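You operate a simulated robot arm through the tools that you are given. There is no shell and no other tool. Be economical: measure what you need, move in short steps, check, and stop when the job is done.

You are at the controls of a simulated two-armed robot. One attempt, no reset.

Task
Take the empty bin with a green band and put it on the low shelf of the hose bench. Then take the rubber block from the top of the bench with the presses and put it on the side table. Then take the black block from the top of the setting bench and leave it on top of the square carton. Then close the locker door marked used. Then shut the filter door. Then fetch the black rubber block and set it on top of the small carton on the top of the kit cart. Then take the pressing block on the top of the kit stand and put it away on the top of the cover bench. Do these in the order given. Set down upright: pressing block.

The check looks at the end state, three seconds after you hand in, the way a careful person would. Anything else that was tipped, shoved, dropped, spilled or broken makes it a failure. A push-on lid holds only when it is set on centred and level and pressed home; a screw cap is set on level and turned clockwise until tight.

Robot
Two 7-joint arms with two-finger parallel grippers on one trunk, on a base that drives. Base frame: it is fixed to the floor where the robot stands at the start and does not move with it; the origin is under the middle of the robot, x ahead of it, y to its left, z up; the surface under the hand at the start is at about z = 0.86. Lengths are in m, angles in degrees, forces in N, time in s.
The left shoulder is at the start at [0.02, 0.138, 1.225], the right one opposite. With the tool pointing down near the work surface each hand reaches from about 0.1 to 0.5 m from the robot's upright axis, wherever it stands, measured 20 degrees to its own side. Places, roughly: black block [0.5, 4, 1]; black rubber block (8x5x4 cm) [-5.6, -7.9, 0.9]; empty bin with a green band (15x22x10 cm) [0.5, 0.2, 0.9]; filter door [-4.6, -2.7, 0.2]; locker door marked used [-9, -2.2, 0.6]; low shelf of the hose bench [0.4, 0.1, 0.3]; pressing block (8x4x5 cm) [-6.5, -8, 0.9]; rubber block (5x4x4 cm) [0.4, 3.4, 0.9]; side table [-2.6, 1.5, 0.8]; small carton [-5.75, -8, 1]; square carton [0.5, 4, 1]; top of the cover bench [-2.3, 6.8, 0.9]. Payload 1.57 kg a hand.
The tool frame of a hand sits at the grasp point between the pads (the TCP): z along the fingers, y along the line on which they close. The tips reach 0.03 m beyond it. Largest opening 0.08 m; finger width 0.017, thickness 0.012; the body of the gripper, 0.04 by 0.082 m, starts 0.08 m behind the TCP.
Orientation is that of the tool frame in the base frame, as [roll, pitch, yaw] about the fixed x, y, z axes, in that order (R = Rz(yaw) Ry(pitch) Rx(roll)). With the fingers straight down and closing along the base's y, the tool's x points along the base's -x, its y along +y and its z along -z.

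Tools
- The arms move only by the tool move_arm. It takes "left_plan", "right_plan" or both (then of equal length, played together; a hand with none holds still); each is a list that holds one entry, the list of rows, each a list of 7 numbers: the turn, a rotation vector about the tool's x, y, z in degrees, then the shift along the tool's x, y, z in m, then the closure, from 0 (fully open) to 1 (shut). In form: [[[rx, ry, rz, x, y, z, gripper], ...]]. A call has 1 to 8 rows; each row shifts and turns the commanded pose from where the row before left it, along the tool's axes as they then stand. Each row takes 0.2 s and may step no farther than 0.05 m and 8.6 degrees from the row before; otherwise, or with a gripper value out of range, the whole call is refused. Where a pose cannot be reached the arm comes as near as it can. A force on the tool above 40 N (or 10 N above the force at the start of the call, whichever is more), or a blocked arm, ends the call early, and 0.2 s more pass. Each finger travels about 0.045 m/s and halts on what it meets, pressing with about 39 N; the grip force reading is that of the motor and also rises with nothing between the fingers. The clock runs only during rows and for 0.2 s after the last one: add rows that do not move to give the fingers time. The reply holds the time, the measured pose of the TCP, the force on the tool along the base axes, the opening and the grip force, in the units named above and with some noise, with the torque about the TCP (base axes, N m) and any sound that the robot's microphone picked up.
- Cameras (640 x 400 px; columns grow to the right, rows downward): "scene" is now at [0.1773, 0.031, 1.1651]; the picture's right is [0.50, -0.87, 0.00], its down [-0.10, -0.06, -0.99] and it looks along [0.86, 0.50, -0.11] (base axes); focal length 214 px, centre (320, 200). "left" rides on the left gripper at [0.072, 0.007, -0.122] in its tool frame; the picture's right is [-0.09, 1.00, 0.00], its down [-0.84, -0.08, -0.54] and it looks along [-0.54, -0.05, 0.84] (tool axes); focal length 238 px, centre (320, 200). "right" rides on the right gripper at [0.072, -0.007, -0.122] in its tool frame; the picture's right is [0.09, 1.00, 0.00], its down [-0.84, 0.08, -0.54] and it looks along [-0.54, 0.05, 0.84] (tool axes); focal length 238 px, centre (320, 200). There is no depth. A picture from a camera that has moved, and an enlarged one, comes with that camera's place and axes in the base frame and with its lens. The place of the scene camera against the robot may be out by one fixed shift of up to 0.025 m in any direction.
- get_image(camera): a new picture of that camera. The clock stands still meanwhile.
- lift_body(by): slides the trunk up (or, below 0, down) by that many m; the arms and the scene camera ride with it, the base frame stays. It gives what a move gives, with no picture.
- steer(legs): drives the robot by 1 to 6 legs, each [ahead, left, turn to the left] in m, m and degrees, along the robot's own axes; the way and the turn of a leg run together, so that a leg with both is an arc; at most 1.5 m and 180 degrees a leg. The arms and the cameras ride along, it lands a little off, and it stops where it bumps. It gives what a move gives.
- head_to(pan, tilt): turns the head with the scene camera to pan (to the left, within 60 degrees either way) and tilt (down, from -29 to 69), counted from straight ahead of the robot. It gives what a move gives.
- inspect(camera, box): a new picture of the part [left, top, right, bottom] of that camera's present view, enlarged. The clock stands still meanwhile.
- sign_off(): hands the job in; it is judged then, once.

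Go step by step. Nothing tells you exact positions but the pictures and the camera data: compare them with the known pose of the tool, close in by small moves and look again before you grip or let go. The budget is 186 turns and 174 pictures, counting those below and the enlarged ones. Unless the task says otherwise, let go and move clear before handing in.

The tools are called after "Emit:" as a command line: name --argument value ..., lists and objects as JSON in quotes. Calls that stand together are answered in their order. move_arm: Moves the arms, as the interface text tells. Its arguments: {"type":"object","properties":{"left_plan":{"type":"array"},"right_plan":{"type":"array"}},"required":[]} The other tools are called the same way: lift_body (by) slides the trunk up or down; steer (legs) drives the base; head_to (pan, tilt) turns the head that bears the scene camera; get_image (camera) takes a picture; inspect (camera, box) takes an enlarged picture of a part of a camera's view; sign_off () hands the job in.

At the start:

```text
time_s: 0.0
left_ee_pos: [0.2634, 0.2532, 1.0591]
left_ee_rot: [177.8, -5.9, 179.5]
left_contact_force: [-0.1, 0.1, -0.8]
left_torque: [-0.02, -0.03, 0.03]
left_width: 0.0799
left_grasp_force: 0.1
right_ee_pos: [0.2814, 0.0092, 1.1293]
right_ee_rot: [-179.9, -9.8, -180.0]
right_contact_force: [0.5, -0.2, 0.2]
right_torque: [0.0, 0.0, 0.0]
right_width: 0.0801
right_grasp_force: 0.1
trunk travel left (down, up): [-0.6, 0.64]
robot x, y, heading: [0.0023, 0.0009, -0.2]
head pan, tilt: [30.0, 6.5]
```

scene: 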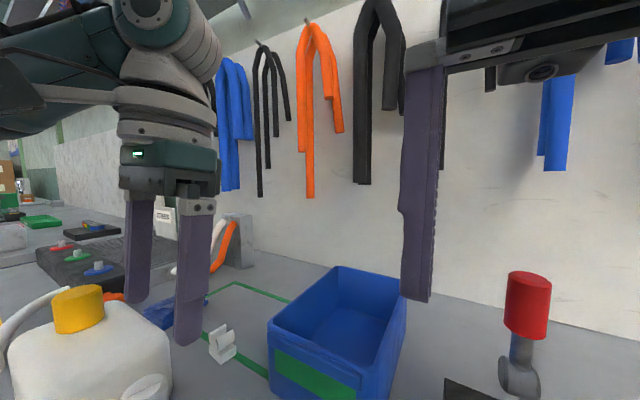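
right: 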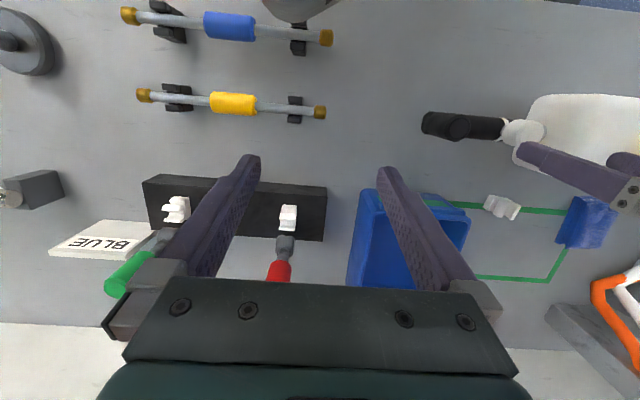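
left: 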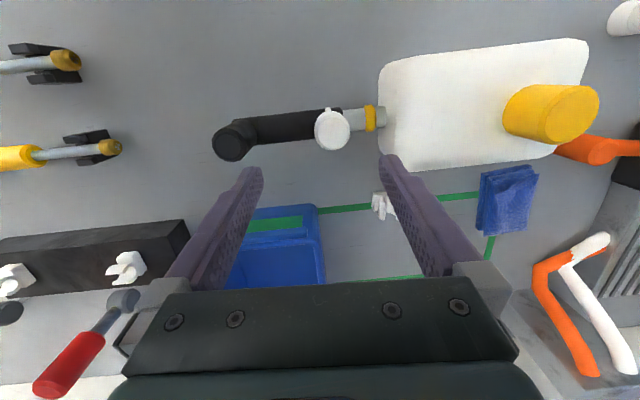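

I see a blue bin with a green band ahead of the hands on the hose bench. I'll tilt the head down to see the bench and the bin better.

Emit:
head_to --pan 10 --tilt 40

Emit:
get_image --camera "scene"

```text
time_s: 1.0
left_ee_pos: [0.2632, 0.2542, 1.0587]
left_ee_rot: [177.8, -6.1, 179.4]
left_contact_force: [-1.0, 0.1, 0.1]
left_torque: [0.01, 0.0, -0.03]
left_width: 0.0798
left_grasp_force: 0.1
right_ee_pos: [0.282, 0.0081, 1.1301]
right_ee_rot: [-180.0, -10.0, -179.9]
right_contact_force: [0.6, -0.3, 0.7]
right_torque: [-0.02, -0.02, 0.02]
right_width: 0.0802
right_grasp_force: 0.1
trunk travel left (down, up): [-0.6, 0.64]
robot x, y, heading: [-0.005, 0.0025, 0.1]
head pan, tilt: [10.0, 40.0]
```

```text
170 pictures are left
camera scene: at [0.1811, -0.0003, 1.1117], right [0.17, -0.98, 0.0], down [-0.63, -0.11, -0.77], along [0.75, 0.13, -0.64], focal length 214 px, centre (320, 200)
```

scene: 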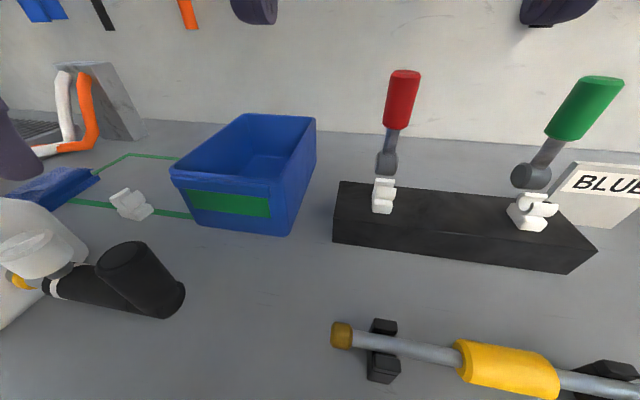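

The bin sits about x 0.38–0.60, y 0.08–0.24. Before grasping it I want to see the low shelf, so I'll back off and look.

Emit:
steer --legs '[[-0.8, 0, 0]]'

Emit:
head_to --pan 0 --tilt 35

Emit:
get_image --camera "scene"

```text
time_s: 5.2
left_ee_pos: [-0.5318, 0.2541, 1.0575]
left_ee_rot: [177.7, -6.1, 179.5]
left_contact_force: [-0.2, 0.3, -0.7]
left_torque: [-0.01, 0.0, 0.01]
left_width: 0.0801
left_grasp_force: 0.1
right_ee_pos: [-0.5113, 0.0083, 1.1293]
right_ee_rot: [-179.8, -9.9, -179.8]
right_contact_force: [-0.1, -0.5, 0.1]
right_torque: [-0.01, 0.0, -0.01]
right_width: 0.0799
right_grasp_force: 0.1
trunk travel left (down, up): [-0.6, 0.64]
robot x, y, heading: [-0.7957, -0.0023, 0.1]
head pan, tilt: [10.0, 40.0]
```

```text
time_s: 6.0
left_ee_pos: [-0.5306, 0.2536, 1.0584]
left_ee_rot: [177.7, -6.2, 179.4]
left_contact_force: [1.3, -0.9, -0.3]
left_torque: [0.0, 0.05, -0.04]
left_width: 0.0799
left_grasp_force: 0.0
right_ee_pos: [-0.5109, 0.0078, 1.1275]
right_ee_rot: [-179.9, -9.9, -179.9]
right_contact_force: [0.4, -0.9, -0.4]
right_torque: [-0.01, 0.0, 0.01]
right_width: 0.08
right_grasp_force: 0.0
trunk travel left (down, up): [-0.6, 0.64]
robot x, y, heading: [-0.7946, 0.002, 0.1]
head pan, tilt: [0.0, 35.0]
```

```text
169 pictures are left
camera scene: at [-0.6086, -0.0155, 1.1192], right [0.0, -1.0, 0.0], down [-0.57, 0.0, -0.82], along [0.82, 0.0, -0.57], focal length 214 px, centre (320, 200)
```

scene: 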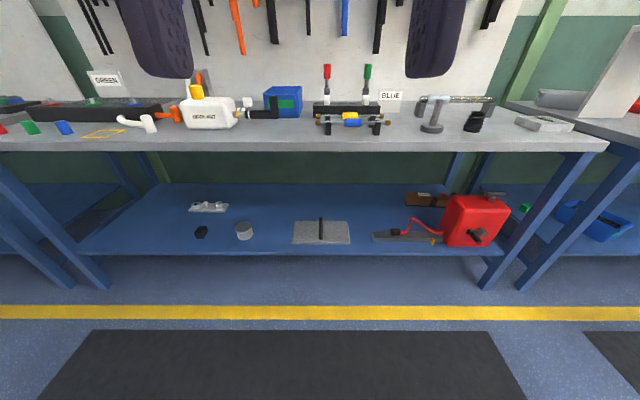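

The low shelf is flush with the bench top's front edge, and it is free at about x 0.12–0.4, y 0.68–1.0. I'll pitch the left tool about 40° forward so it can hold the bin by its side wall, then return to the bench.

Emit:
move_arm --left_plan '[[[0, -8, 0, 0, 0, 0, 0], [0, -8, 0, 0, 0, 0, 0], [0, -8, 0, 0, 0, 0, 0], [0, -8, 0, 0, 0, 0, 0], [0, -8, 0, 0, 0, 0, 0], [0, -6, 0, 0, 0, 0, 0], [0, 0, 0, 0, 0, -0.03, 0]]]'

Emit:
steer --legs '[[0.8, 0, 0]]'

Emit:
head_to --pan 25 --tilt 30

Emit:
get_image --camera "scene"

Emit:
get_image --camera "left"

```text
time_s: 7.6
left_ee_pos: [-0.4679, 0.2855, 1.0915]
left_ee_rot: [177.1, 39.7, 177.4]
left_contact_force: [0.3, 0.1, 0.9]
left_torque: [0.01, 0.03, 0.02]
left_width: 0.0801
left_grasp_force: 0.1
left hand out of reach, approached as far as the arm can: row 3, 4, 5, 6, 7
right_ee_pos: [-0.5114, 0.0082, 1.1288]
right_ee_rot: [-179.9, -10.0, -179.9]
right_contact_force: [1.2, -0.1, -0.2]
right_torque: [0.02, -0.02, 0.0]
right_width: 0.0801
right_grasp_force: 0.1
trunk travel left (down, up): [-0.6, 0.64]
robot x, y, heading: [-0.7973, 0.0006, -0.0]
head pan, tilt: [0.0, 35.0]
```

```text
time_s: 11.8
left_ee_pos: [0.3176, 0.3049, 1.0917]
left_ee_rot: [177.2, 39.7, 178.9]
left_contact_force: [0.7, 1.0, 0.2]
left_torque: [0.0, 0.01, 0.01]
left_width: 0.0801
left_grasp_force: 0.0
right_ee_pos: [0.2796, 0.0266, 1.1285]
right_ee_rot: [-179.9, -9.9, -178.5]
right_contact_force: [0.5, -1.0, -1.1]
right_torque: [0.02, 0.0, 0.0]
right_width: 0.08
right_grasp_force: 0.1
trunk travel left (down, up): [-0.6, 0.64]
robot x, y, heading: [-0.0018, 0.0099, 1.4]
head pan, tilt: [0.0, 35.0]
```

```text
time_s: 12.7
left_ee_pos: [0.3166, 0.3046, 1.0923]
left_ee_rot: [177.1, 39.7, 178.8]
left_contact_force: [-0.4, 0.6, -0.2]
left_torque: [-0.03, -0.01, 0.01]
left_width: 0.08
left_grasp_force: 0.1
right_ee_pos: [0.2803, 0.0259, 1.128]
right_ee_rot: [-179.9, -10.0, -178.5]
right_contact_force: [1.0, 0.4, -0.5]
right_torque: [0.01, -0.03, 0.0]
right_width: 0.0799
right_grasp_force: 0.1
trunk travel left (down, up): [-0.6, 0.64]
robot x, y, heading: [-0.0027, 0.0085, 1.5]
head pan, tilt: [25.0, 30.0]
```

```text
168 pictures are left
camera scene: at [0.1761, 0.0384, 1.127], right [0.45, -0.9, 0.0], down [-0.45, -0.22, -0.87], along [0.78, 0.39, -0.5], focal length 214 px, centre (320, 200)
```

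scene: 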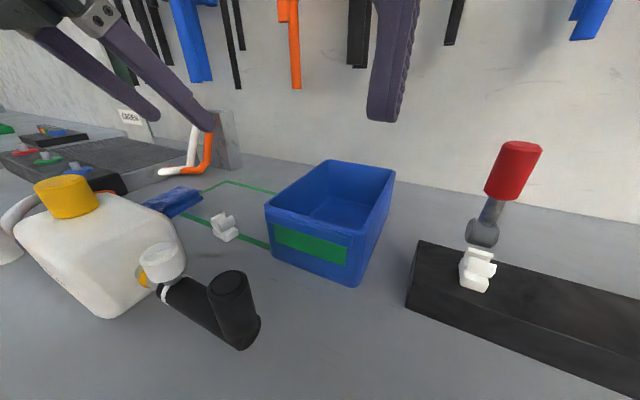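

```text
167 pictures are left
camera left: at [0.1831, 0.3084, 1.141], right [0.06, 0.99, 0.1], down [0.3, -0.11, 0.95], along [0.95, -0.03, -0.3], focal length 238 px, centre (320, 200)
```

left: 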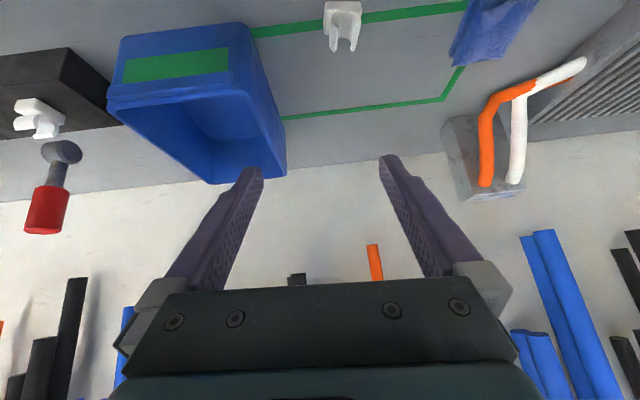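

The bin's left rim runs from about (0.35, 0.238) to (0.58, 0.24) at z ≈ 0.96. I'll move to a spot just above it and level the roll.

Emit:
move_arm --left_plan '[[[2.5, 0, 0, 0, -0.0225, 0.035, 0], [0, 0, 0, 0, -0.0225, 0.035, 0], [0, 0, 0, 0, -0.0225, 0.035, 0], [0, 0, 0, 0, 0, 0, 0]]]'

Emit:
get_image --camera "left"

Emit:
get_image --camera "scene"

```text
time_s: 13.7
left_ee_pos: [0.384, 0.2372, 1.0083]
left_ee_rot: [179.6, 39.8, 178.8]
left_contact_force: [0.1, 0.9, 1.0]
left_torque: [0.01, 0.01, -0.01]
left_width: 0.0801
left_grasp_force: 0.0
right_ee_pos: [0.2802, 0.0259, 1.1285]
right_ee_rot: [-179.8, -10.0, -178.5]
right_contact_force: [-1.2, 0.0, 1.3]
right_torque: [0.0, -0.01, 0.0]
right_width: 0.08
right_grasp_force: 0.1
trunk travel left (down, up): [-0.6, 0.64]
robot x, y, heading: [-0.0007, 0.0115, 1.7]
head pan, tilt: [25.0, 30.0]
```

```text
166 pictures are left
camera left: at [0.2492, 0.2467, 1.0579], right [0.09, 0.99, 0.06], down [0.3, -0.09, 0.95], along [0.95, -0.06, -0.3], focal length 238 px, centre (320, 200)
```

left: 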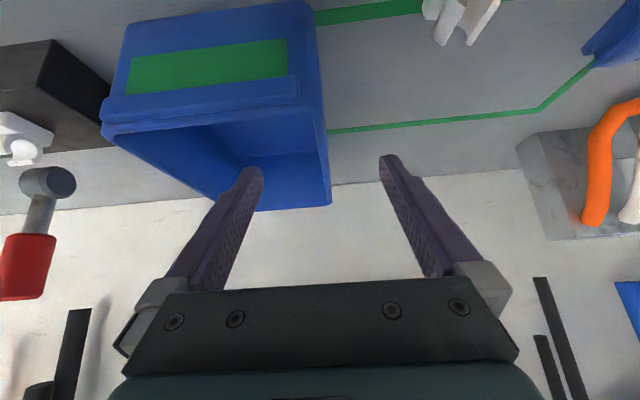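

```text
165 pictures are left
camera scene: at [0.1761, 0.0384, 1.127], right [0.45, -0.89, 0.0], down [-0.45, -0.22, -0.87], along [0.77, 0.39, -0.5], focal length 214 px, centre (320, 200)
```

scene: 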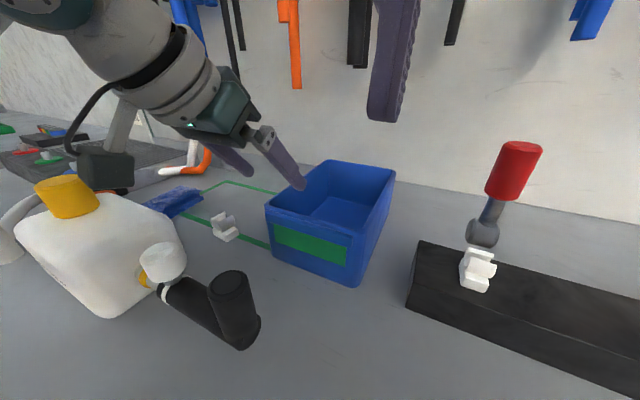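

The wall lies between the fingers, at about y 0.232 where I want to grip. I'll slide the fingers down over it and close.

Emit:
move_arm --left_plan '[[[0, 0, 0, -0.002, -0.005, 0.03, 0], [0, 0, 0, -0.002, 0, 0.03, 0], [0, 0, 0, -0.001, 0, 0.029, 0], [0, 0, 0, 0, 0, 0, 0]]]'

Emit:
get_image --camera "left"

Emit:
get_image --camera "scene"

```text
time_s: 14.7
left_ee_pos: [0.4463, 0.2334, 0.9425]
left_ee_rot: [179.5, 39.8, 178.8]
left_contact_force: [-0.3, 1.0, -0.5]
left_torque: [0.01, 0.01, 0.0]
left_width: 0.08
left_grasp_force: 0.1
right_ee_pos: [0.2806, 0.0248, 1.1278]
right_ee_rot: [-179.9, -10.0, -178.5]
right_contact_force: [0.5, 0.6, 0.5]
right_torque: [0.02, -0.01, 0.0]
right_width: 0.08
right_grasp_force: 0.1
trunk travel left (down, up): [-0.6, 0.64]
robot x, y, heading: [-0.0004, 0.0108, 1.6]
head pan, tilt: [25.0, 30.0]
```

```text
164 pictures are left
camera left: at [0.3117, 0.2412, 0.9911], right [0.09, 0.99, 0.06], down [0.3, -0.09, 0.95], along [0.95, -0.06, -0.3], focal length 238 px, centre (320, 200)
```

left: 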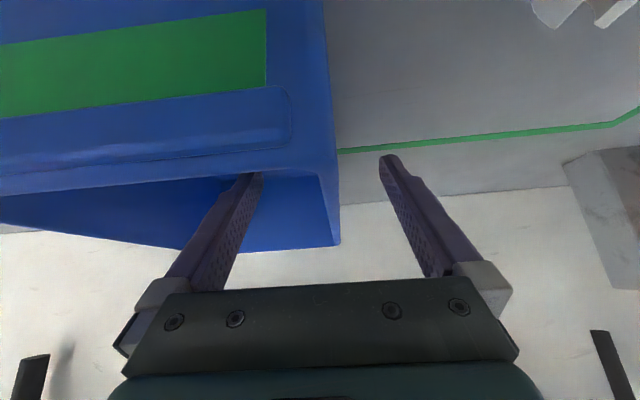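

```text
163 pictures are left
camera scene: at [0.1761, 0.0384, 1.127], right [0.45, -0.89, 0.0], down [-0.45, -0.22, -0.87], along [0.77, 0.39, -0.5], focal length 214 px, centre (320, 200)
```

scene: 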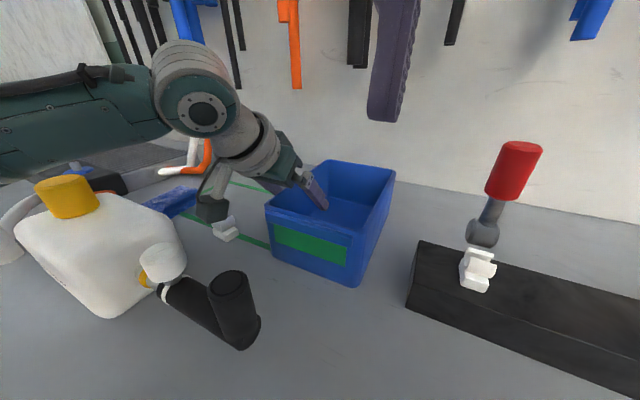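

One finger is inside and the other outside the left wall. I'll close the fingers.

Emit:
move_arm --left_plan '[[[0, 0, 0, 0, 0, 0, 0.5], [0, 0, 0, 0, 0, 0, 1], [0, 0, 0, 0, 0, 0, 1], [0, 0, 0, 0, 0, 0, 1], [0, 0, 0, 0, 0, 0, 1], [0, 0, 0, 0, 0, 0, 1]]]'

Emit:
get_image --camera "left"

```text
time_s: 16.1
left_ee_pos: [0.446, 0.2321, 0.9427]
left_ee_rot: [179.7, 39.8, 178.9]
left_contact_force: [1.3, -0.5, 1.2]
left_torque: [-0.18, 0.13, 0.05]
left_width: 0.0067
left_grasp_force: 26.5
right_ee_pos: [0.2796, 0.0253, 1.1292]
right_ee_rot: [-179.9, -10.0, -178.5]
right_contact_force: [0.4, 0.5, 0.2]
right_torque: [0.01, -0.01, 0.02]
right_width: 0.0801
right_grasp_force: 0.2
trunk travel left (down, up): [-0.6, 0.64]
robot x, y, heading: [-0.0008, 0.0065, 1.5]
head pan, tilt: [25.0, 30.0]
```

```text
162 pictures are left
camera left: at [0.3116, 0.2413, 0.9915], right [0.09, 0.99, 0.06], down [0.3, -0.09, 0.95], along [0.95, -0.06, -0.3], focal length 238 px, centre (320, 200)
```

left: 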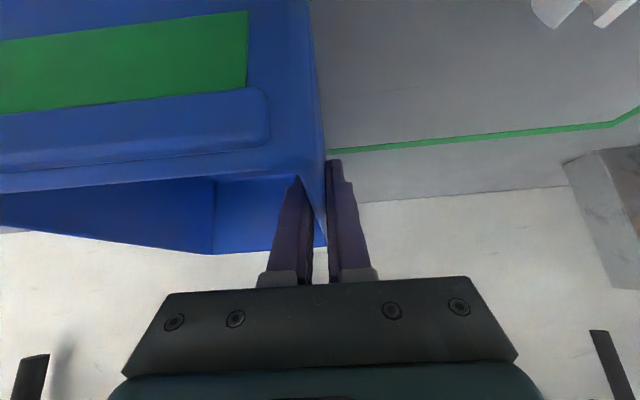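

The wall is gripped (6.7 mm thick). I'll lift with the trunk and check that the bin stays level.

Emit:
lift_body --by 0.03

Emit:
lift_body --by 0.08

Emit:
get_image --camera "scene"

Emit:
get_image --camera "left"

```text
time_s: 16.9
left_ee_pos: [0.4448, 0.2327, 0.9719]
left_ee_rot: [179.6, 39.8, 178.8]
left_contact_force: [0.5, 0.3, -1.4]
left_torque: [0.1, 0.07, 0.01]
left_width: 0.0064
left_grasp_force: 26.6
right_ee_pos: [0.2799, 0.0261, 1.158]
right_ee_rot: [-179.9, -10.0, -178.5]
right_contact_force: [0.5, 0.8, -1.1]
right_torque: [0.03, 0.01, -0.01]
right_width: 0.0798
right_grasp_force: 0.2
trunk travel left (down, up): [-0.63, 0.61]
robot x, y, heading: [-0.0032, 0.0138, 1.6]
head pan, tilt: [25.0, 30.0]
```

```text
time_s: 18.0
left_ee_pos: [0.4446, 0.2319, 1.0511]
left_ee_rot: [179.7, 39.7, 178.8]
left_contact_force: [-0.7, 0.4, -0.8]
left_torque: [0.12, 0.1, -0.01]
left_width: 0.0069
left_grasp_force: 26.3
right_ee_pos: [0.2809, 0.0265, 1.2382]
right_ee_rot: [-179.9, -10.0, -178.5]
right_contact_force: [-0.3, -0.1, -0.7]
right_torque: [0.0, 0.0, 0.0]
right_width: 0.0802
right_grasp_force: 0.1
trunk travel left (down, up): [-0.71, 0.53]
robot x, y, heading: [-0.0003, 0.0152, 1.4]
head pan, tilt: [25.0, 30.0]
```

```text
161 pictures are left
camera scene: at [0.1759, 0.0384, 1.2369], right [0.45, -0.89, 0.0], down [-0.45, -0.22, -0.87], along [0.77, 0.39, -0.5], focal length 214 px, centre (320, 200)
```

scene: 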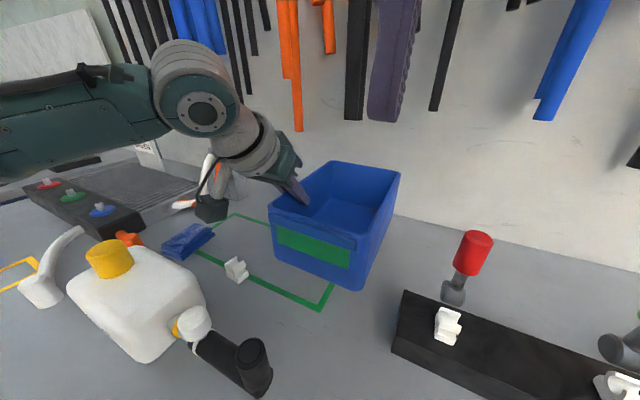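

```text
160 pictures are left
camera left: at [0.3112, 0.2412, 1.1012], right [0.09, 0.99, 0.06], down [0.3, -0.09, 0.95], along [0.95, -0.06, -0.3], focal length 238 px, centre (320, 200)
```

left: 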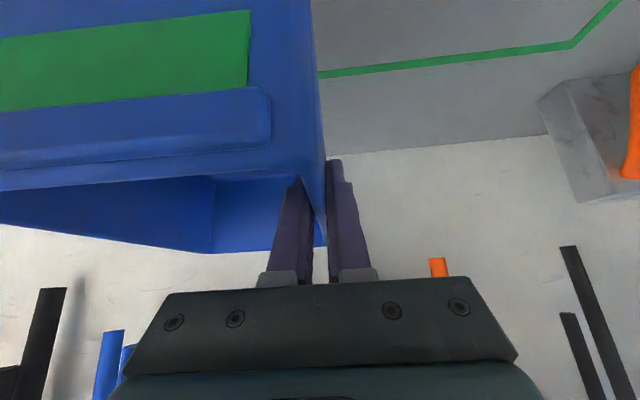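

The bin hangs level. I'll back off, straighten, slide left to the free stretch of shelf and lower the trunk there, then look.

Emit:
steer --legs '[[-0.85, 0, 0], [0, 0.71, -1.5]]'

Emit:
lift_body --by -0.6

Emit:
head_to --pan 10 --tilt 15

Emit:
get_image --camera "scene"

```text
time_s: 26.1
left_ee_pos: [-0.4347, 0.9282, 1.0531]
left_ee_rot: [179.6, 39.6, 178.4]
left_contact_force: [0.1, -0.2, -2.0]
left_torque: [0.14, 0.05, 0.02]
left_width: 0.0066
left_grasp_force: 26.5
right_ee_pos: [-0.6007, 0.7227, 1.2392]
right_ee_rot: [-179.8, -10.0, -178.9]
right_contact_force: [-0.3, 0.3, 0.0]
right_torque: [-0.01, 0.03, 0.0]
right_width: 0.0799
right_grasp_force: 0.1
trunk travel left (down, up): [-0.71, 0.53]
robot x, y, heading: [-0.883, 0.7098, 1.2]
head pan, tilt: [25.0, 30.0]
```

```text
refused: -0.6 is not a number from -0.4 to 0.4
```

```text
time_s: 26.9
left_ee_pos: [-0.4336, 0.9279, 1.0526]
left_ee_rot: [179.7, 39.7, 178.3]
left_contact_force: [-0.3, 0.2, -2.1]
left_torque: [0.08, 0.09, -0.01]
left_width: 0.0067
left_grasp_force: 26.3
right_ee_pos: [-0.6003, 0.7221, 1.2385]
right_ee_rot: [-179.9, -10.0, -178.9]
right_contact_force: [0.0, 0.6, 0.7]
right_torque: [-0.01, 0.0, -0.04]
right_width: 0.0801
right_grasp_force: 0.1
trunk travel left (down, up): [-0.71, 0.53]
robot x, y, heading: [-0.883, 0.7089, 1.0]
head pan, tilt: [10.0, 15.0]
```

```text
159 pictures are left
camera scene: at [-0.6937, 0.7138, 1.2611], right [0.19, -0.98, 0.0], down [-0.25, -0.05, -0.97], along [0.95, 0.19, -0.26], focal length 214 px, centre (320, 200)
```

scene: 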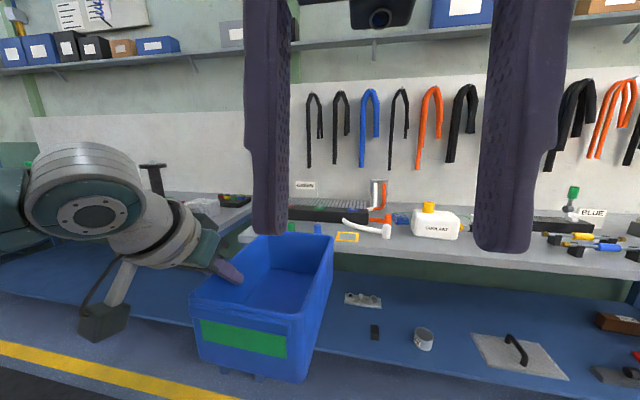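

No problem so far. The trunk must be lowered in two steps; I'll do that with the hand staying well in front of the bench, then look at the shelf and its left leg.

Emit:
lift_body --by -0.4

Emit:
lift_body --by -0.2

Emit:
head_to --pan 20 --tilt 5

Emit:
get_image --camera "scene"

Emit:
get_image --camera "right"

```text
time_s: 30.7
left_ee_pos: [-0.434, 0.9253, 0.6522]
left_ee_rot: [179.6, 39.6, 178.5]
left_contact_force: [0.7, 0.1, -3.0]
left_torque: [0.1, 0.09, 0.03]
left_width: 0.0066
left_grasp_force: 26.6
right_ee_pos: [-0.5999, 0.7233, 0.8385]
right_ee_rot: [-180.0, -10.0, -178.9]
right_contact_force: [0.2, -0.2, 0.4]
right_torque: [-0.02, 0.03, -0.01]
right_width: 0.0799
right_grasp_force: 0.1
trunk travel left (down, up): [-0.31, 0.93]
robot x, y, heading: [-0.8838, 0.7072, 1.0]
head pan, tilt: [10.0, 15.0]
```

```text
time_s: 32.9
left_ee_pos: [-0.435, 0.9267, 0.4525]
left_ee_rot: [179.6, 39.7, 178.4]
left_contact_force: [0.3, 1.0, -1.7]
left_torque: [0.13, 0.08, 0.02]
left_width: 0.0068
left_grasp_force: 26.2
right_ee_pos: [-0.6007, 0.7229, 0.6385]
right_ee_rot: [-179.8, -10.0, -179.0]
right_contact_force: [0.0, -0.4, 0.7]
right_torque: [0.04, 0.0, -0.02]
right_width: 0.08
right_grasp_force: 0.0
trunk travel left (down, up): [-0.11, 1.13]
robot x, y, heading: [-0.885, 0.7089, 1.3]
head pan, tilt: [10.0, 15.0]
```

```text
time_s: 33.6
left_ee_pos: [-0.4333, 0.9274, 0.4525]
left_ee_rot: [179.6, 39.7, 178.3]
left_contact_force: [0.5, 0.6, -1.8]
left_torque: [0.1, 0.05, -0.01]
left_width: 0.0068
left_grasp_force: 26.3
right_ee_pos: [-0.601, 0.7236, 0.6378]
right_ee_rot: [-179.9, -10.0, -178.9]
right_contact_force: [-0.7, 0.2, 0.1]
right_torque: [0.01, 0.0, 0.01]
right_width: 0.0802
right_grasp_force: 0.0
trunk travel left (down, up): [-0.11, 1.13]
robot x, y, heading: [-0.8834, 0.7112, 1.1]
head pan, tilt: [20.0, 5.0]
```

```text
158 pictures are left
camera scene: at [-0.6998, 0.7287, 0.6773], right [0.36, -0.93, 0.0], down [-0.08, -0.03, -1.0], along [0.93, 0.36, -0.09], focal length 214 px, centre (320, 200)
```

scene: 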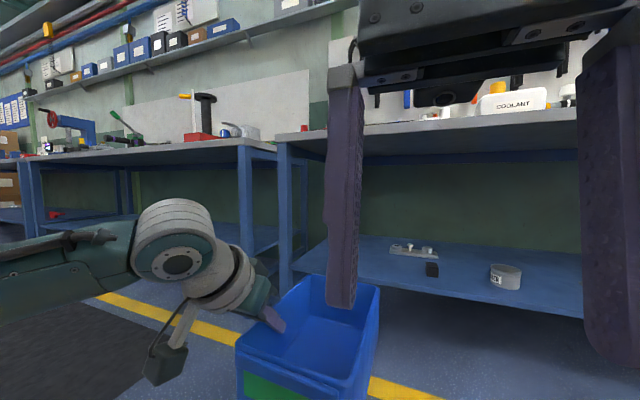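

```text
157 pictures are left
camera right: at [-0.6503, 0.7146, 0.7722], right [-0.11, 0.99, 0.01], down [0.92, 0.1, 0.39], along [0.38, 0.06, -0.92], focal length 238 px, centre (320, 200)
```

right: 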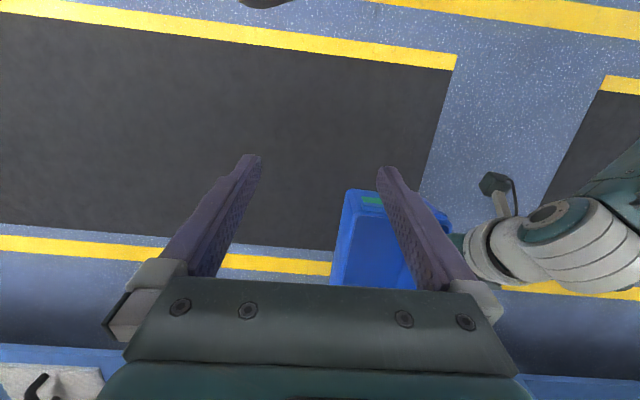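

The front-left leg is at about y 1.2 and the free stretch is clear. I'll shift a little right and drive the bin in above the shelf.

Emit:
steer --legs '[[0, -0.06, -1.1], [0.69, 0, 0]]'

Emit:
get_image --camera "scene"

Emit:
get_image --camera "left"

Emit:
get_image --camera "right"

```text
time_s: 37.5
left_ee_pos: [0.1918, 0.838, 0.4489]
left_ee_rot: [180.0, 39.3, 176.1]
left_contact_force: [0.8, 0.0, -2.6]
left_torque: [0.13, 0.04, -0.01]
left_width: 0.0066
left_grasp_force: 26.4
right_ee_pos: [0.0125, 0.6446, 0.6375]
right_ee_rot: [179.8, -9.6, -179.2]
right_contact_force: [0.7, 1.0, 0.6]
right_torque: [-0.01, -0.02, 0.0]
right_width: 0.0802
right_grasp_force: 0.1
trunk travel left (down, up): [-0.11, 1.13]
robot x, y, heading: [-0.2554, 0.6411, -1.2]
head pan, tilt: [20.0, 5.0]
stopped in leg 2: the robot was blocked; the commanded pose is now the measured one
```

```text
156 pictures are left
camera scene: at [-0.0797, 0.6517, 0.6758], right [0.32, -0.95, 0.0], down [-0.09, -0.03, -1.0], along [0.94, 0.32, -0.09], focal length 214 px, centre (320, 200)
```

scene: 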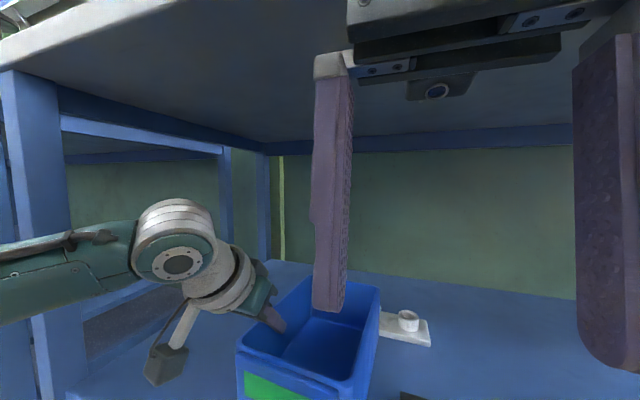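

```text
155 pictures are left
camera left: at [0.0591, 0.854, 0.4983], right [0.14, 0.99, 0.06], down [0.3, -0.1, 0.95], along [0.94, -0.11, -0.31], focal length 238 px, centre (320, 200)
```

left: 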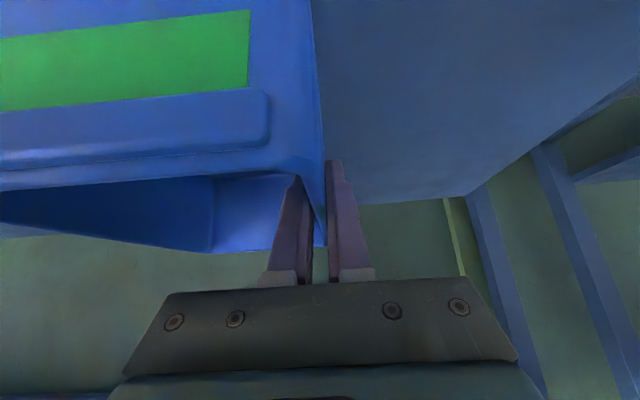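

```text
154 pictures are left
camera right: at [-0.0377, 0.637, 0.7712], right [-0.1, 0.99, 0.02], down [0.91, 0.09, 0.4], along [0.39, 0.06, -0.92], focal length 238 px, centre (320, 200)
```

right: 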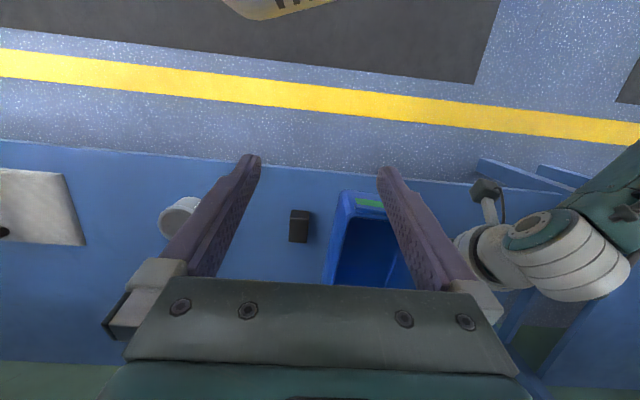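

The drive was blocked, most likely by the right wrist against the bench-top edge. I'll back off 2 cm, pull the right hand back, and then go in a bit farther.

Emit:
steer --legs '[[-0.02, 0, 0]]'

Emit:
move_arm --right_plan '[[[0, -8, 0, 0.02, 0, 0, 0], [0, -8, 0, 0.02, 0, 0, 0], [0, -4, 0, 0.02, 0, 0, 0], [0, 0, 0, 0.03, 0, 0, 0], [0, 0, 0, 0, 0, 0, 0]]]'

Emit:
steer --legs '[[0.075, 0, 0]]'

Emit:
get_image --camera "right"

```text
time_s: 38.3
left_ee_pos: [0.1875, 0.8427, 0.454]
left_ee_rot: [179.7, 39.9, 176.1]
left_contact_force: [1.0, 1.1, -0.9]
left_torque: [0.11, 0.11, 0.01]
left_width: 0.0069
left_grasp_force: 26.2
right_ee_pos: [0.0063, 0.6481, 0.6409]
right_ee_rot: [179.7, -9.2, -179.4]
right_contact_force: [0.4, -0.5, 0.8]
right_torque: [0.0, 0.08, -0.01]
right_width: 0.0801
right_grasp_force: 0.1
trunk travel left (down, up): [-0.11, 1.13]
robot x, y, heading: [-0.27, 0.6421, -1.3]
head pan, tilt: [20.0, 5.0]
```

```text
time_s: 39.1
left_ee_pos: [0.182, 0.8432, 0.4511]
left_ee_rot: [179.7, 39.7, 176.2]
left_contact_force: [-0.2, 0.3, -1.0]
left_torque: [0.13, 0.0, -0.02]
left_width: 0.0064
left_grasp_force: 26.4
right_ee_pos: [-0.0514, 0.6458, 0.628]
right_ee_rot: [179.7, 4.3, 179.2]
right_contact_force: [21.9, -7.9, 25.0]
right_torque: [1.03, 5.09, 0.74]
right_width: 0.0798
right_grasp_force: 0.0
trunk travel left (down, up): [-0.11, 1.13]
robot x, y, heading: [-0.2747, 0.6436, -1.0]
head pan, tilt: [20.0, 5.0]
stopped in row 3 (right hand): the force on the tool passed its limit at 175 N (the readings are from after the stop); the commanded pose is now the measured one
```

```text
time_s: 40.0
left_ee_pos: [0.2271, 0.8422, 0.4526]
left_ee_rot: [179.7, 39.5, 176.1]
left_contact_force: [0.5, -0.1, -1.1]
left_torque: [0.13, 0.11, 0.03]
left_width: 0.0066
left_grasp_force: 26.4
right_ee_pos: [-0.0044, 0.6454, 0.6283]
right_ee_rot: [179.7, 4.4, 178.9]
right_contact_force: [3.5, -2.1, 2.9]
right_torque: [0.19, 0.81, 0.15]
right_width: 0.0803
right_grasp_force: 0.0
trunk travel left (down, up): [-0.11, 1.13]
robot x, y, heading: [-0.231, 0.6441, -1.0]
head pan, tilt: [20.0, 5.0]
stopped in leg 1: the force on the tool passed its limit at 46 N (the readings are from after the stop); the commanded pose is now the measured one
```

```text
153 pictures are left
camera right: at [-0.0864, 0.6381, 0.7456], right [-0.07, 1.0, 0.0], down [0.79, 0.06, 0.61], along [0.6, 0.04, -0.8], focal length 238 px, centre (320, 200)
```

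right: 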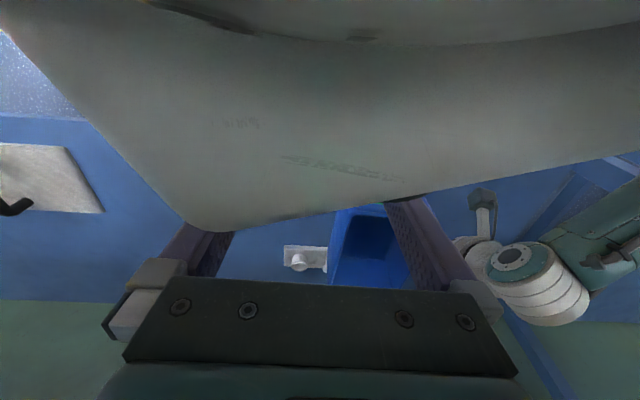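

The bin is now over the shelf, front at about x 0.14. The right hand only touched the robot's own base; I'll ease it forward 2 cm and lower the bin with the left arm.

Emit:
move_arm --right_plan '[[[0, 0, 0, -0.02, 0, 0, 0], [0, 0, 0, 0, 0, 0, 0], [0, 0, 0, 0, 0, 0, 0], [0, 0, 0, 0, 0, 0, 0], [0, 0, 0, 0, 0, 0, 0]]]' --left_plan '[[[0, 0, 0, 0.0128, 0, 0.0154, 1], [0, 0, 0, 0.0128, 0, 0.0154, 1], [0, 0, 0, 0.0064, 0, 0.0077, 1], [0, 0, 0, 0.0032, 0, 0.0039, 1], [0, 0, 0, 0, 0, 0, 1]]]'

Emit:
get_image --camera "scene"

Emit:
get_image --camera "left"

```text
time_s: 41.2
left_ee_pos: [0.2256, 0.8442, 0.3978]
left_ee_rot: [179.7, 39.6, 176.1]
left_contact_force: [-0.8, -0.9, -1.4]
left_torque: [0.15, 0.04, 0.02]
left_width: 0.0069
left_grasp_force: 26.8
right_ee_pos: [0.0113, 0.6457, 0.6284]
right_ee_rot: [179.5, 4.0, 179.0]
right_contact_force: [0.1, 1.0, 0.6]
right_torque: [-0.01, 0.05, 0.01]
right_width: 0.0801
right_grasp_force: 0.0
trunk travel left (down, up): [-0.11, 1.13]
robot x, y, heading: [-0.2302, 0.6421, -1.4]
head pan, tilt: [20.0, 5.0]
```

```text
152 pictures are left
camera scene: at [-0.0473, 0.6545, 0.6774], right [0.32, -0.95, 0.0], down [-0.08, -0.03, -1.0], along [0.94, 0.32, -0.09], focal length 214 px, centre (320, 200)
```

scene: 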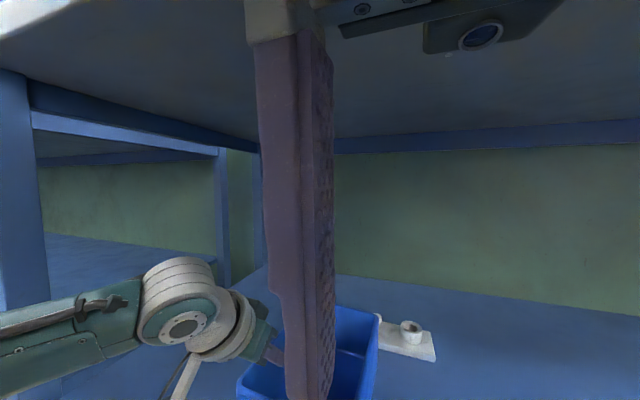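

```text
151 pictures are left
camera left: at [0.0923, 0.8585, 0.4462], right [0.14, 0.99, 0.06], down [0.29, -0.1, 0.95], along [0.95, -0.11, -0.3], focal length 238 px, centre (320, 200)
```

left: 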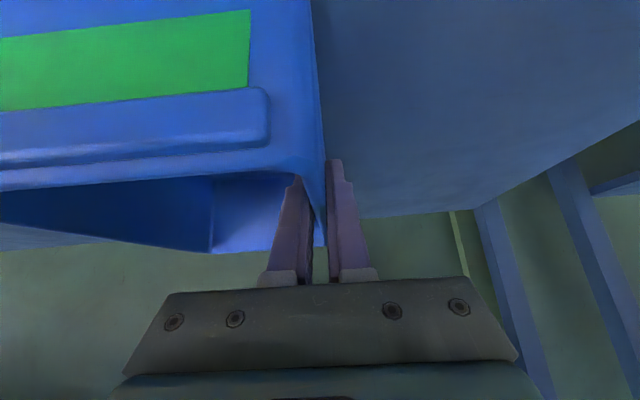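

Bin bottom is about 1–2 cm above the shelf by my estimate. I'll step down in 4 mm steps until contact shows.

Emit:
move_arm --left_plan '[[[0, 0, 0, 0.0026, 0, 0.0031, 1], [0, 0, 0, 0.0026, 0, 0.0031, 1], [0, 0, 0, 0.0026, 0, 0.0031, 1], [0, 0, 0, 0, 0, 0, 1]]]'

```text
time_s: 42.2
left_ee_pos: [0.2249, 0.8424, 0.3862]
left_ee_rot: [179.7, 39.6, 176.1]
left_contact_force: [0.2, -0.2, -2.4]
left_torque: [0.12, 0.06, 0.0]
left_width: 0.007
left_grasp_force: 26.0
right_ee_pos: [0.0117, 0.6474, 0.6288]
right_ee_rot: [179.7, 3.9, 178.9]
right_contact_force: [0.2, 0.1, 0.4]
right_torque: [0.01, 0.0, -0.01]
right_width: 0.0802
right_grasp_force: 0.0
trunk travel left (down, up): [-0.11, 1.13]
robot x, y, heading: [-0.2333, 0.6418, -0.9]
head pan, tilt: [20.0, 5.0]
```

Emit:
move_arm --left_plan '[[[0, 0, 0, 0.0013, 0, 0.0015, 1], [0, 0, 0, 0.0013, 0, 0.0015, 1], [0, 0, 0, 0.0013, 0, 0.0015, 1], [0, 0, 0, 0.0013, 0, 0.0015, 1], [0, 0, 0, 0, 0, 0, 1]]]'

Emit:
get_image --camera "left"

```text
time_s: 43.4
left_ee_pos: [0.2266, 0.8412, 0.3782]
left_ee_rot: [179.8, 39.8, 176.1]
left_contact_force: [-3.4, -1.7, 22.5]
left_torque: [-0.64, -0.02, -0.36]
left_width: 0.007
left_grasp_force: 26.9
right_ee_pos: [0.0138, 0.6459, 0.6286]
right_ee_rot: [179.5, 4.0, 178.8]
right_contact_force: [0.1, -0.7, 0.7]
right_torque: [-0.01, -0.02, 0.03]
right_width: 0.0802
right_grasp_force: 0.0
trunk travel left (down, up): [-0.11, 1.13]
robot x, y, heading: [-0.2277, 0.6443, -1.1]
head pan, tilt: [20.0, 5.0]
```

```text
150 pictures are left
camera left: at [0.0936, 0.8567, 0.4269], right [0.14, 0.99, 0.06], down [0.29, -0.1, 0.95], along [0.95, -0.11, -0.3], focal length 238 px, centre (320, 200)
```

left: 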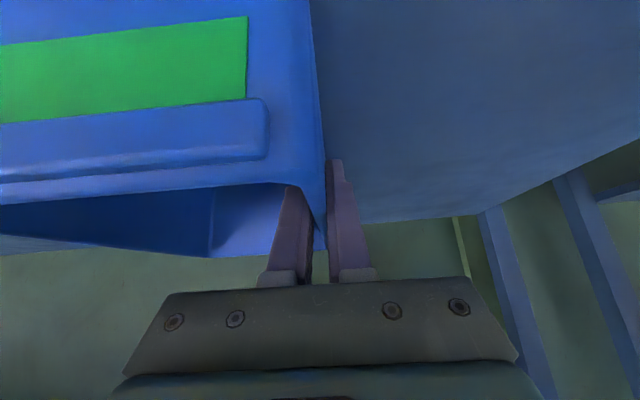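

It touched down (22 N). I'll ease up 1 mm, open, and withdraw along the tool axis.

Emit:
move_arm --left_plan '[[[0, 0, 0, -0.0008, 0, -0.001, 1], [0, 0, 0, 0, 0, 0, 0.6], [0, 0, 0, 0, 0, 0, 0.6], [0, 0, 0, 0, 0, 0, 0.6], [0, 0, 0, 0, 0, 0, 0.6], [0, 0, 0, 0, 0, -0.03, 0.6], [0, 0, 0, 0, 0, -0.04, 0.6], [0, 0, 0, 0, 0, -0.03, 0.6]]]'

Emit:
get_image --camera "left"

```text
time_s: 45.2
left_ee_pos: [0.1597, 0.8461, 0.4572]
left_ee_rot: [179.6, 39.7, 176.1]
left_contact_force: [-0.3, 0.6, -0.2]
left_torque: [0.01, 0.03, -0.02]
left_width: 0.0318
left_grasp_force: 0.1
right_ee_pos: [0.012, 0.6454, 0.6279]
right_ee_rot: [179.7, 3.9, 178.9]
right_contact_force: [-0.1, 0.7, 0.8]
right_torque: [0.03, 0.0, 0.04]
right_width: 0.08
right_grasp_force: 0.1
trunk travel left (down, up): [-0.11, 1.13]
robot x, y, heading: [-0.2328, 0.6414, -1.3]
head pan, tilt: [20.0, 5.0]
```

```text
149 pictures are left
camera left: at [0.0265, 0.8607, 0.5058], right [0.14, 0.99, 0.06], down [0.29, -0.1, 0.95], along [0.95, -0.11, -0.3], focal length 238 px, centre (320, 200)
```

left: 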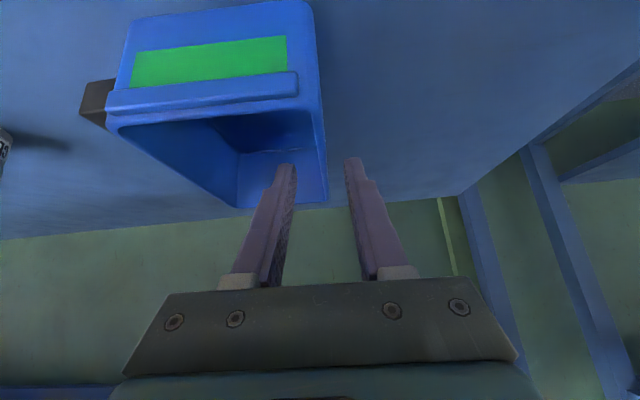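

The bin stands on the shelf. I'll back out, and check the shelf from a distance.

Emit:
steer --legs '[[-0.6, 0, 0]]'

Emit:
lift_body --by 0.4

Emit:
head_to --pan 0 --tilt 30

Emit:
get_image --camera "scene"

```text
time_s: 48.6
left_ee_pos: [-0.4441, 0.8563, 0.4567]
left_ee_rot: [179.6, 39.7, 175.8]
left_contact_force: [-0.1, 0.1, 0.5]
left_torque: [-0.02, -0.01, -0.03]
left_width: 0.032
left_grasp_force: 0.1
right_ee_pos: [-0.5929, 0.6592, 0.629]
right_ee_rot: [179.7, 4.0, 178.7]
right_contact_force: [0.0, 0.0, 0.6]
right_torque: [0.01, 0.02, -0.01]
right_width: 0.0799
right_grasp_force: 0.0
trunk travel left (down, up): [-0.11, 1.13]
robot x, y, heading: [-0.839, 0.6555, -1.3]
head pan, tilt: [20.0, 5.0]
```

```text
time_s: 52.5
left_ee_pos: [-0.4444, 0.8575, 0.8562]
left_ee_rot: [179.8, 39.6, 175.8]
left_contact_force: [-0.5, 0.2, 0.3]
left_torque: [0.01, 0.01, 0.01]
left_width: 0.0324
left_grasp_force: 0.0
right_ee_pos: [-0.5945, 0.6587, 1.0274]
right_ee_rot: [179.6, 4.0, 178.6]
right_contact_force: [-0.6, 0.3, -0.4]
right_torque: [0.0, -0.04, 0.01]
right_width: 0.0797
right_grasp_force: 0.1
trunk travel left (down, up): [-0.51, 0.73]
robot x, y, heading: [-0.8375, 0.6581, -1.1]
head pan, tilt: [20.0, 5.0]
```

```text
time_s: 53.4
left_ee_pos: [-0.4438, 0.8572, 0.8559]
left_ee_rot: [179.7, 39.6, 175.8]
left_contact_force: [0.2, 0.2, -0.5]
left_torque: [0.0, 0.01, -0.03]
left_width: 0.0321
left_grasp_force: 0.1
right_ee_pos: [-0.5937, 0.6586, 1.0283]
right_ee_rot: [179.6, 4.0, 178.6]
right_contact_force: [0.1, 0.0, 0.4]
right_torque: [0.01, -0.01, -0.01]
right_width: 0.0802
right_grasp_force: 0.1
trunk travel left (down, up): [-0.51, 0.73]
robot x, y, heading: [-0.8404, 0.653, -1.5]
head pan, tilt: [0.0, 30.0]
```

```text
148 pictures are left
camera scene: at [-0.6493, 0.6362, 1.0371], right [-0.03, -1.0, 0.0], down [-0.5, 0.01, -0.87], along [0.87, -0.02, -0.5], focal length 214 px, centre (320, 200)
```

scene: 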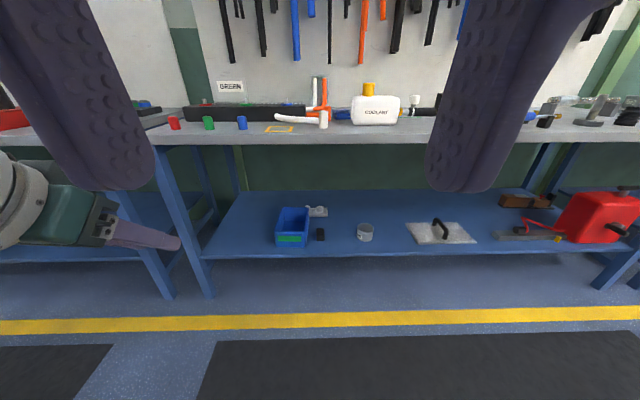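

The bin is on the shelf, not touching anything else. Next is the rubber block: I'll bring the left tool back to vertical, raise the trunk and drive left to y ≈ 3.3.

Emit:
move_arm --left_plan '[[[0, 8, 0, 0.02, 0, -0.02, 0], [0, 8, 0, 0.02, 0, -0.02, 0], [0, 8, 0, 0.02, 0, -0.02, 0], [0, 8, 0, 0, 0, -0.02, 0], [0, 7, 0, 0, 0, -0.02, 0]]]'

Emit:
lift_body --by 0.1

Emit:
steer --legs '[[0, 1.35, 1.3], [0, 1.3, 0]]'

Emit:
get_image --camera "scene"

```text
time_s: 54.6
left_ee_pos: [-0.5353, 0.8619, 0.914]
left_ee_rot: [179.7, 0.5, 176.0]
left_contact_force: [-1.0, 0.5, 0.9]
left_torque: [-0.01, 0.01, 0.0]
left_width: 0.08
left_grasp_force: 0.0
right_ee_pos: [-0.5936, 0.6592, 1.0287]
right_ee_rot: [179.6, 3.9, 178.6]
right_contact_force: [-0.2, -0.9, 0.3]
right_torque: [0.0, -0.02, 0.0]
right_width: 0.08
right_grasp_force: 0.0
trunk travel left (down, up): [-0.51, 0.73]
robot x, y, heading: [-0.8347, 0.6544, -1.4]
head pan, tilt: [0.0, 30.0]
```

```text
time_s: 55.9
left_ee_pos: [-0.5343, 0.8627, 1.0143]
left_ee_rot: [179.8, 0.6, 175.9]
left_contact_force: [0.2, 0.3, 0.6]
left_torque: [-0.01, 0.02, 0.02]
left_width: 0.0801
left_grasp_force: 0.0
right_ee_pos: [-0.594, 0.6591, 1.1277]
right_ee_rot: [179.7, 3.9, 178.5]
right_contact_force: [0.0, 0.3, -0.5]
right_torque: [-0.02, -0.01, 0.0]
right_width: 0.0801
right_grasp_force: 0.1
trunk travel left (down, up): [-0.61, 0.63]
robot x, y, heading: [-0.8355, 0.6563, -1.3]
head pan, tilt: [0.0, 30.0]
```

```text
time_s: 68.7
left_ee_pos: [-0.5074, 3.5065, 1.0142]
left_ee_rot: [179.9, 0.6, 176.5]
left_contact_force: [-0.4, 0.4, 0.6]
left_torque: [0.02, 0.01, -0.01]
left_width: 0.0801
left_grasp_force: 0.1
right_ee_pos: [-0.5643, 3.3024, 1.1286]
right_ee_rot: [179.6, 4.1, 179.2]
right_contact_force: [-0.9, 0.4, 1.0]
right_torque: [0.0, 0.0, 0.0]
right_width: 0.08
right_grasp_force: 0.1
trunk travel left (down, up): [-0.61, 0.63]
robot x, y, heading: [-0.8054, 3.2963, -0.7]
head pan, tilt: [0.0, 30.0]
```

```text
147 pictures are left
camera scene: at [-0.6205, 3.2796, 1.137], right [-0.02, -1.0, 0.0], down [-0.5, 0.01, -0.87], along [0.87, -0.01, -0.5], focal length 214 px, centre (320, 200)
```

scene: 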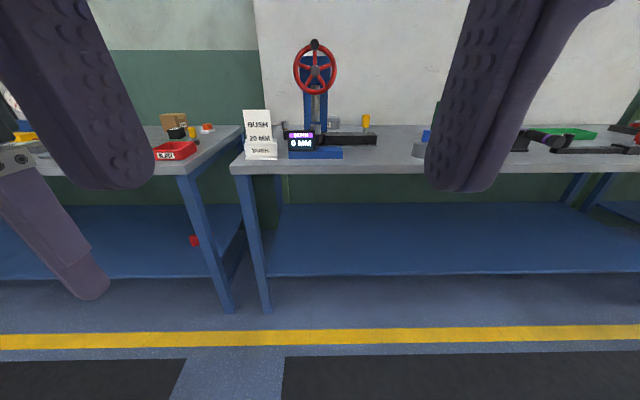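

I see the press bench ahead and the setting bench to the left. I'll enlarge the area around the press to find the rubber block.

Emit:
inspect --camera "scene" --box '[230, 90, 430, 200]'

Emit:
inspect --camera "scene" --box '[100, 80, 260, 200]'

```text
3.20 times, centred on (330, 145) of scene
camera zoom: at [-0.6205, 3.2796, 1.137], right [-0.02, -1.0, 0.0], down [-0.5, 0.01, -0.87], along [0.87, -0.01, -0.5], focal length 686 px, centre (288, 376)
```

zoom: 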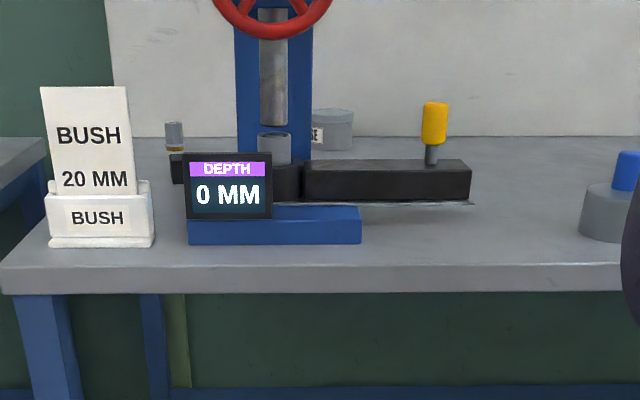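

```text
3.33 times, centred on (180, 140) of scene
camera zoom: at [-0.6205, 3.2796, 1.137], right [-0.02, -1.0, 0.0], down [-0.5, 0.01, -0.87], along [0.87, -0.01, -0.5], focal length 715 px, centre (787, 400)
```

zoom: 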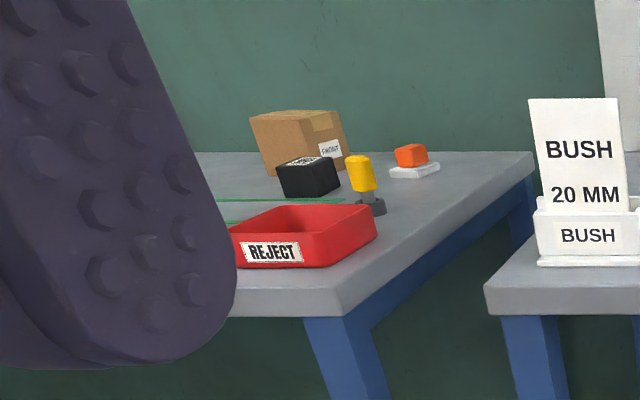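

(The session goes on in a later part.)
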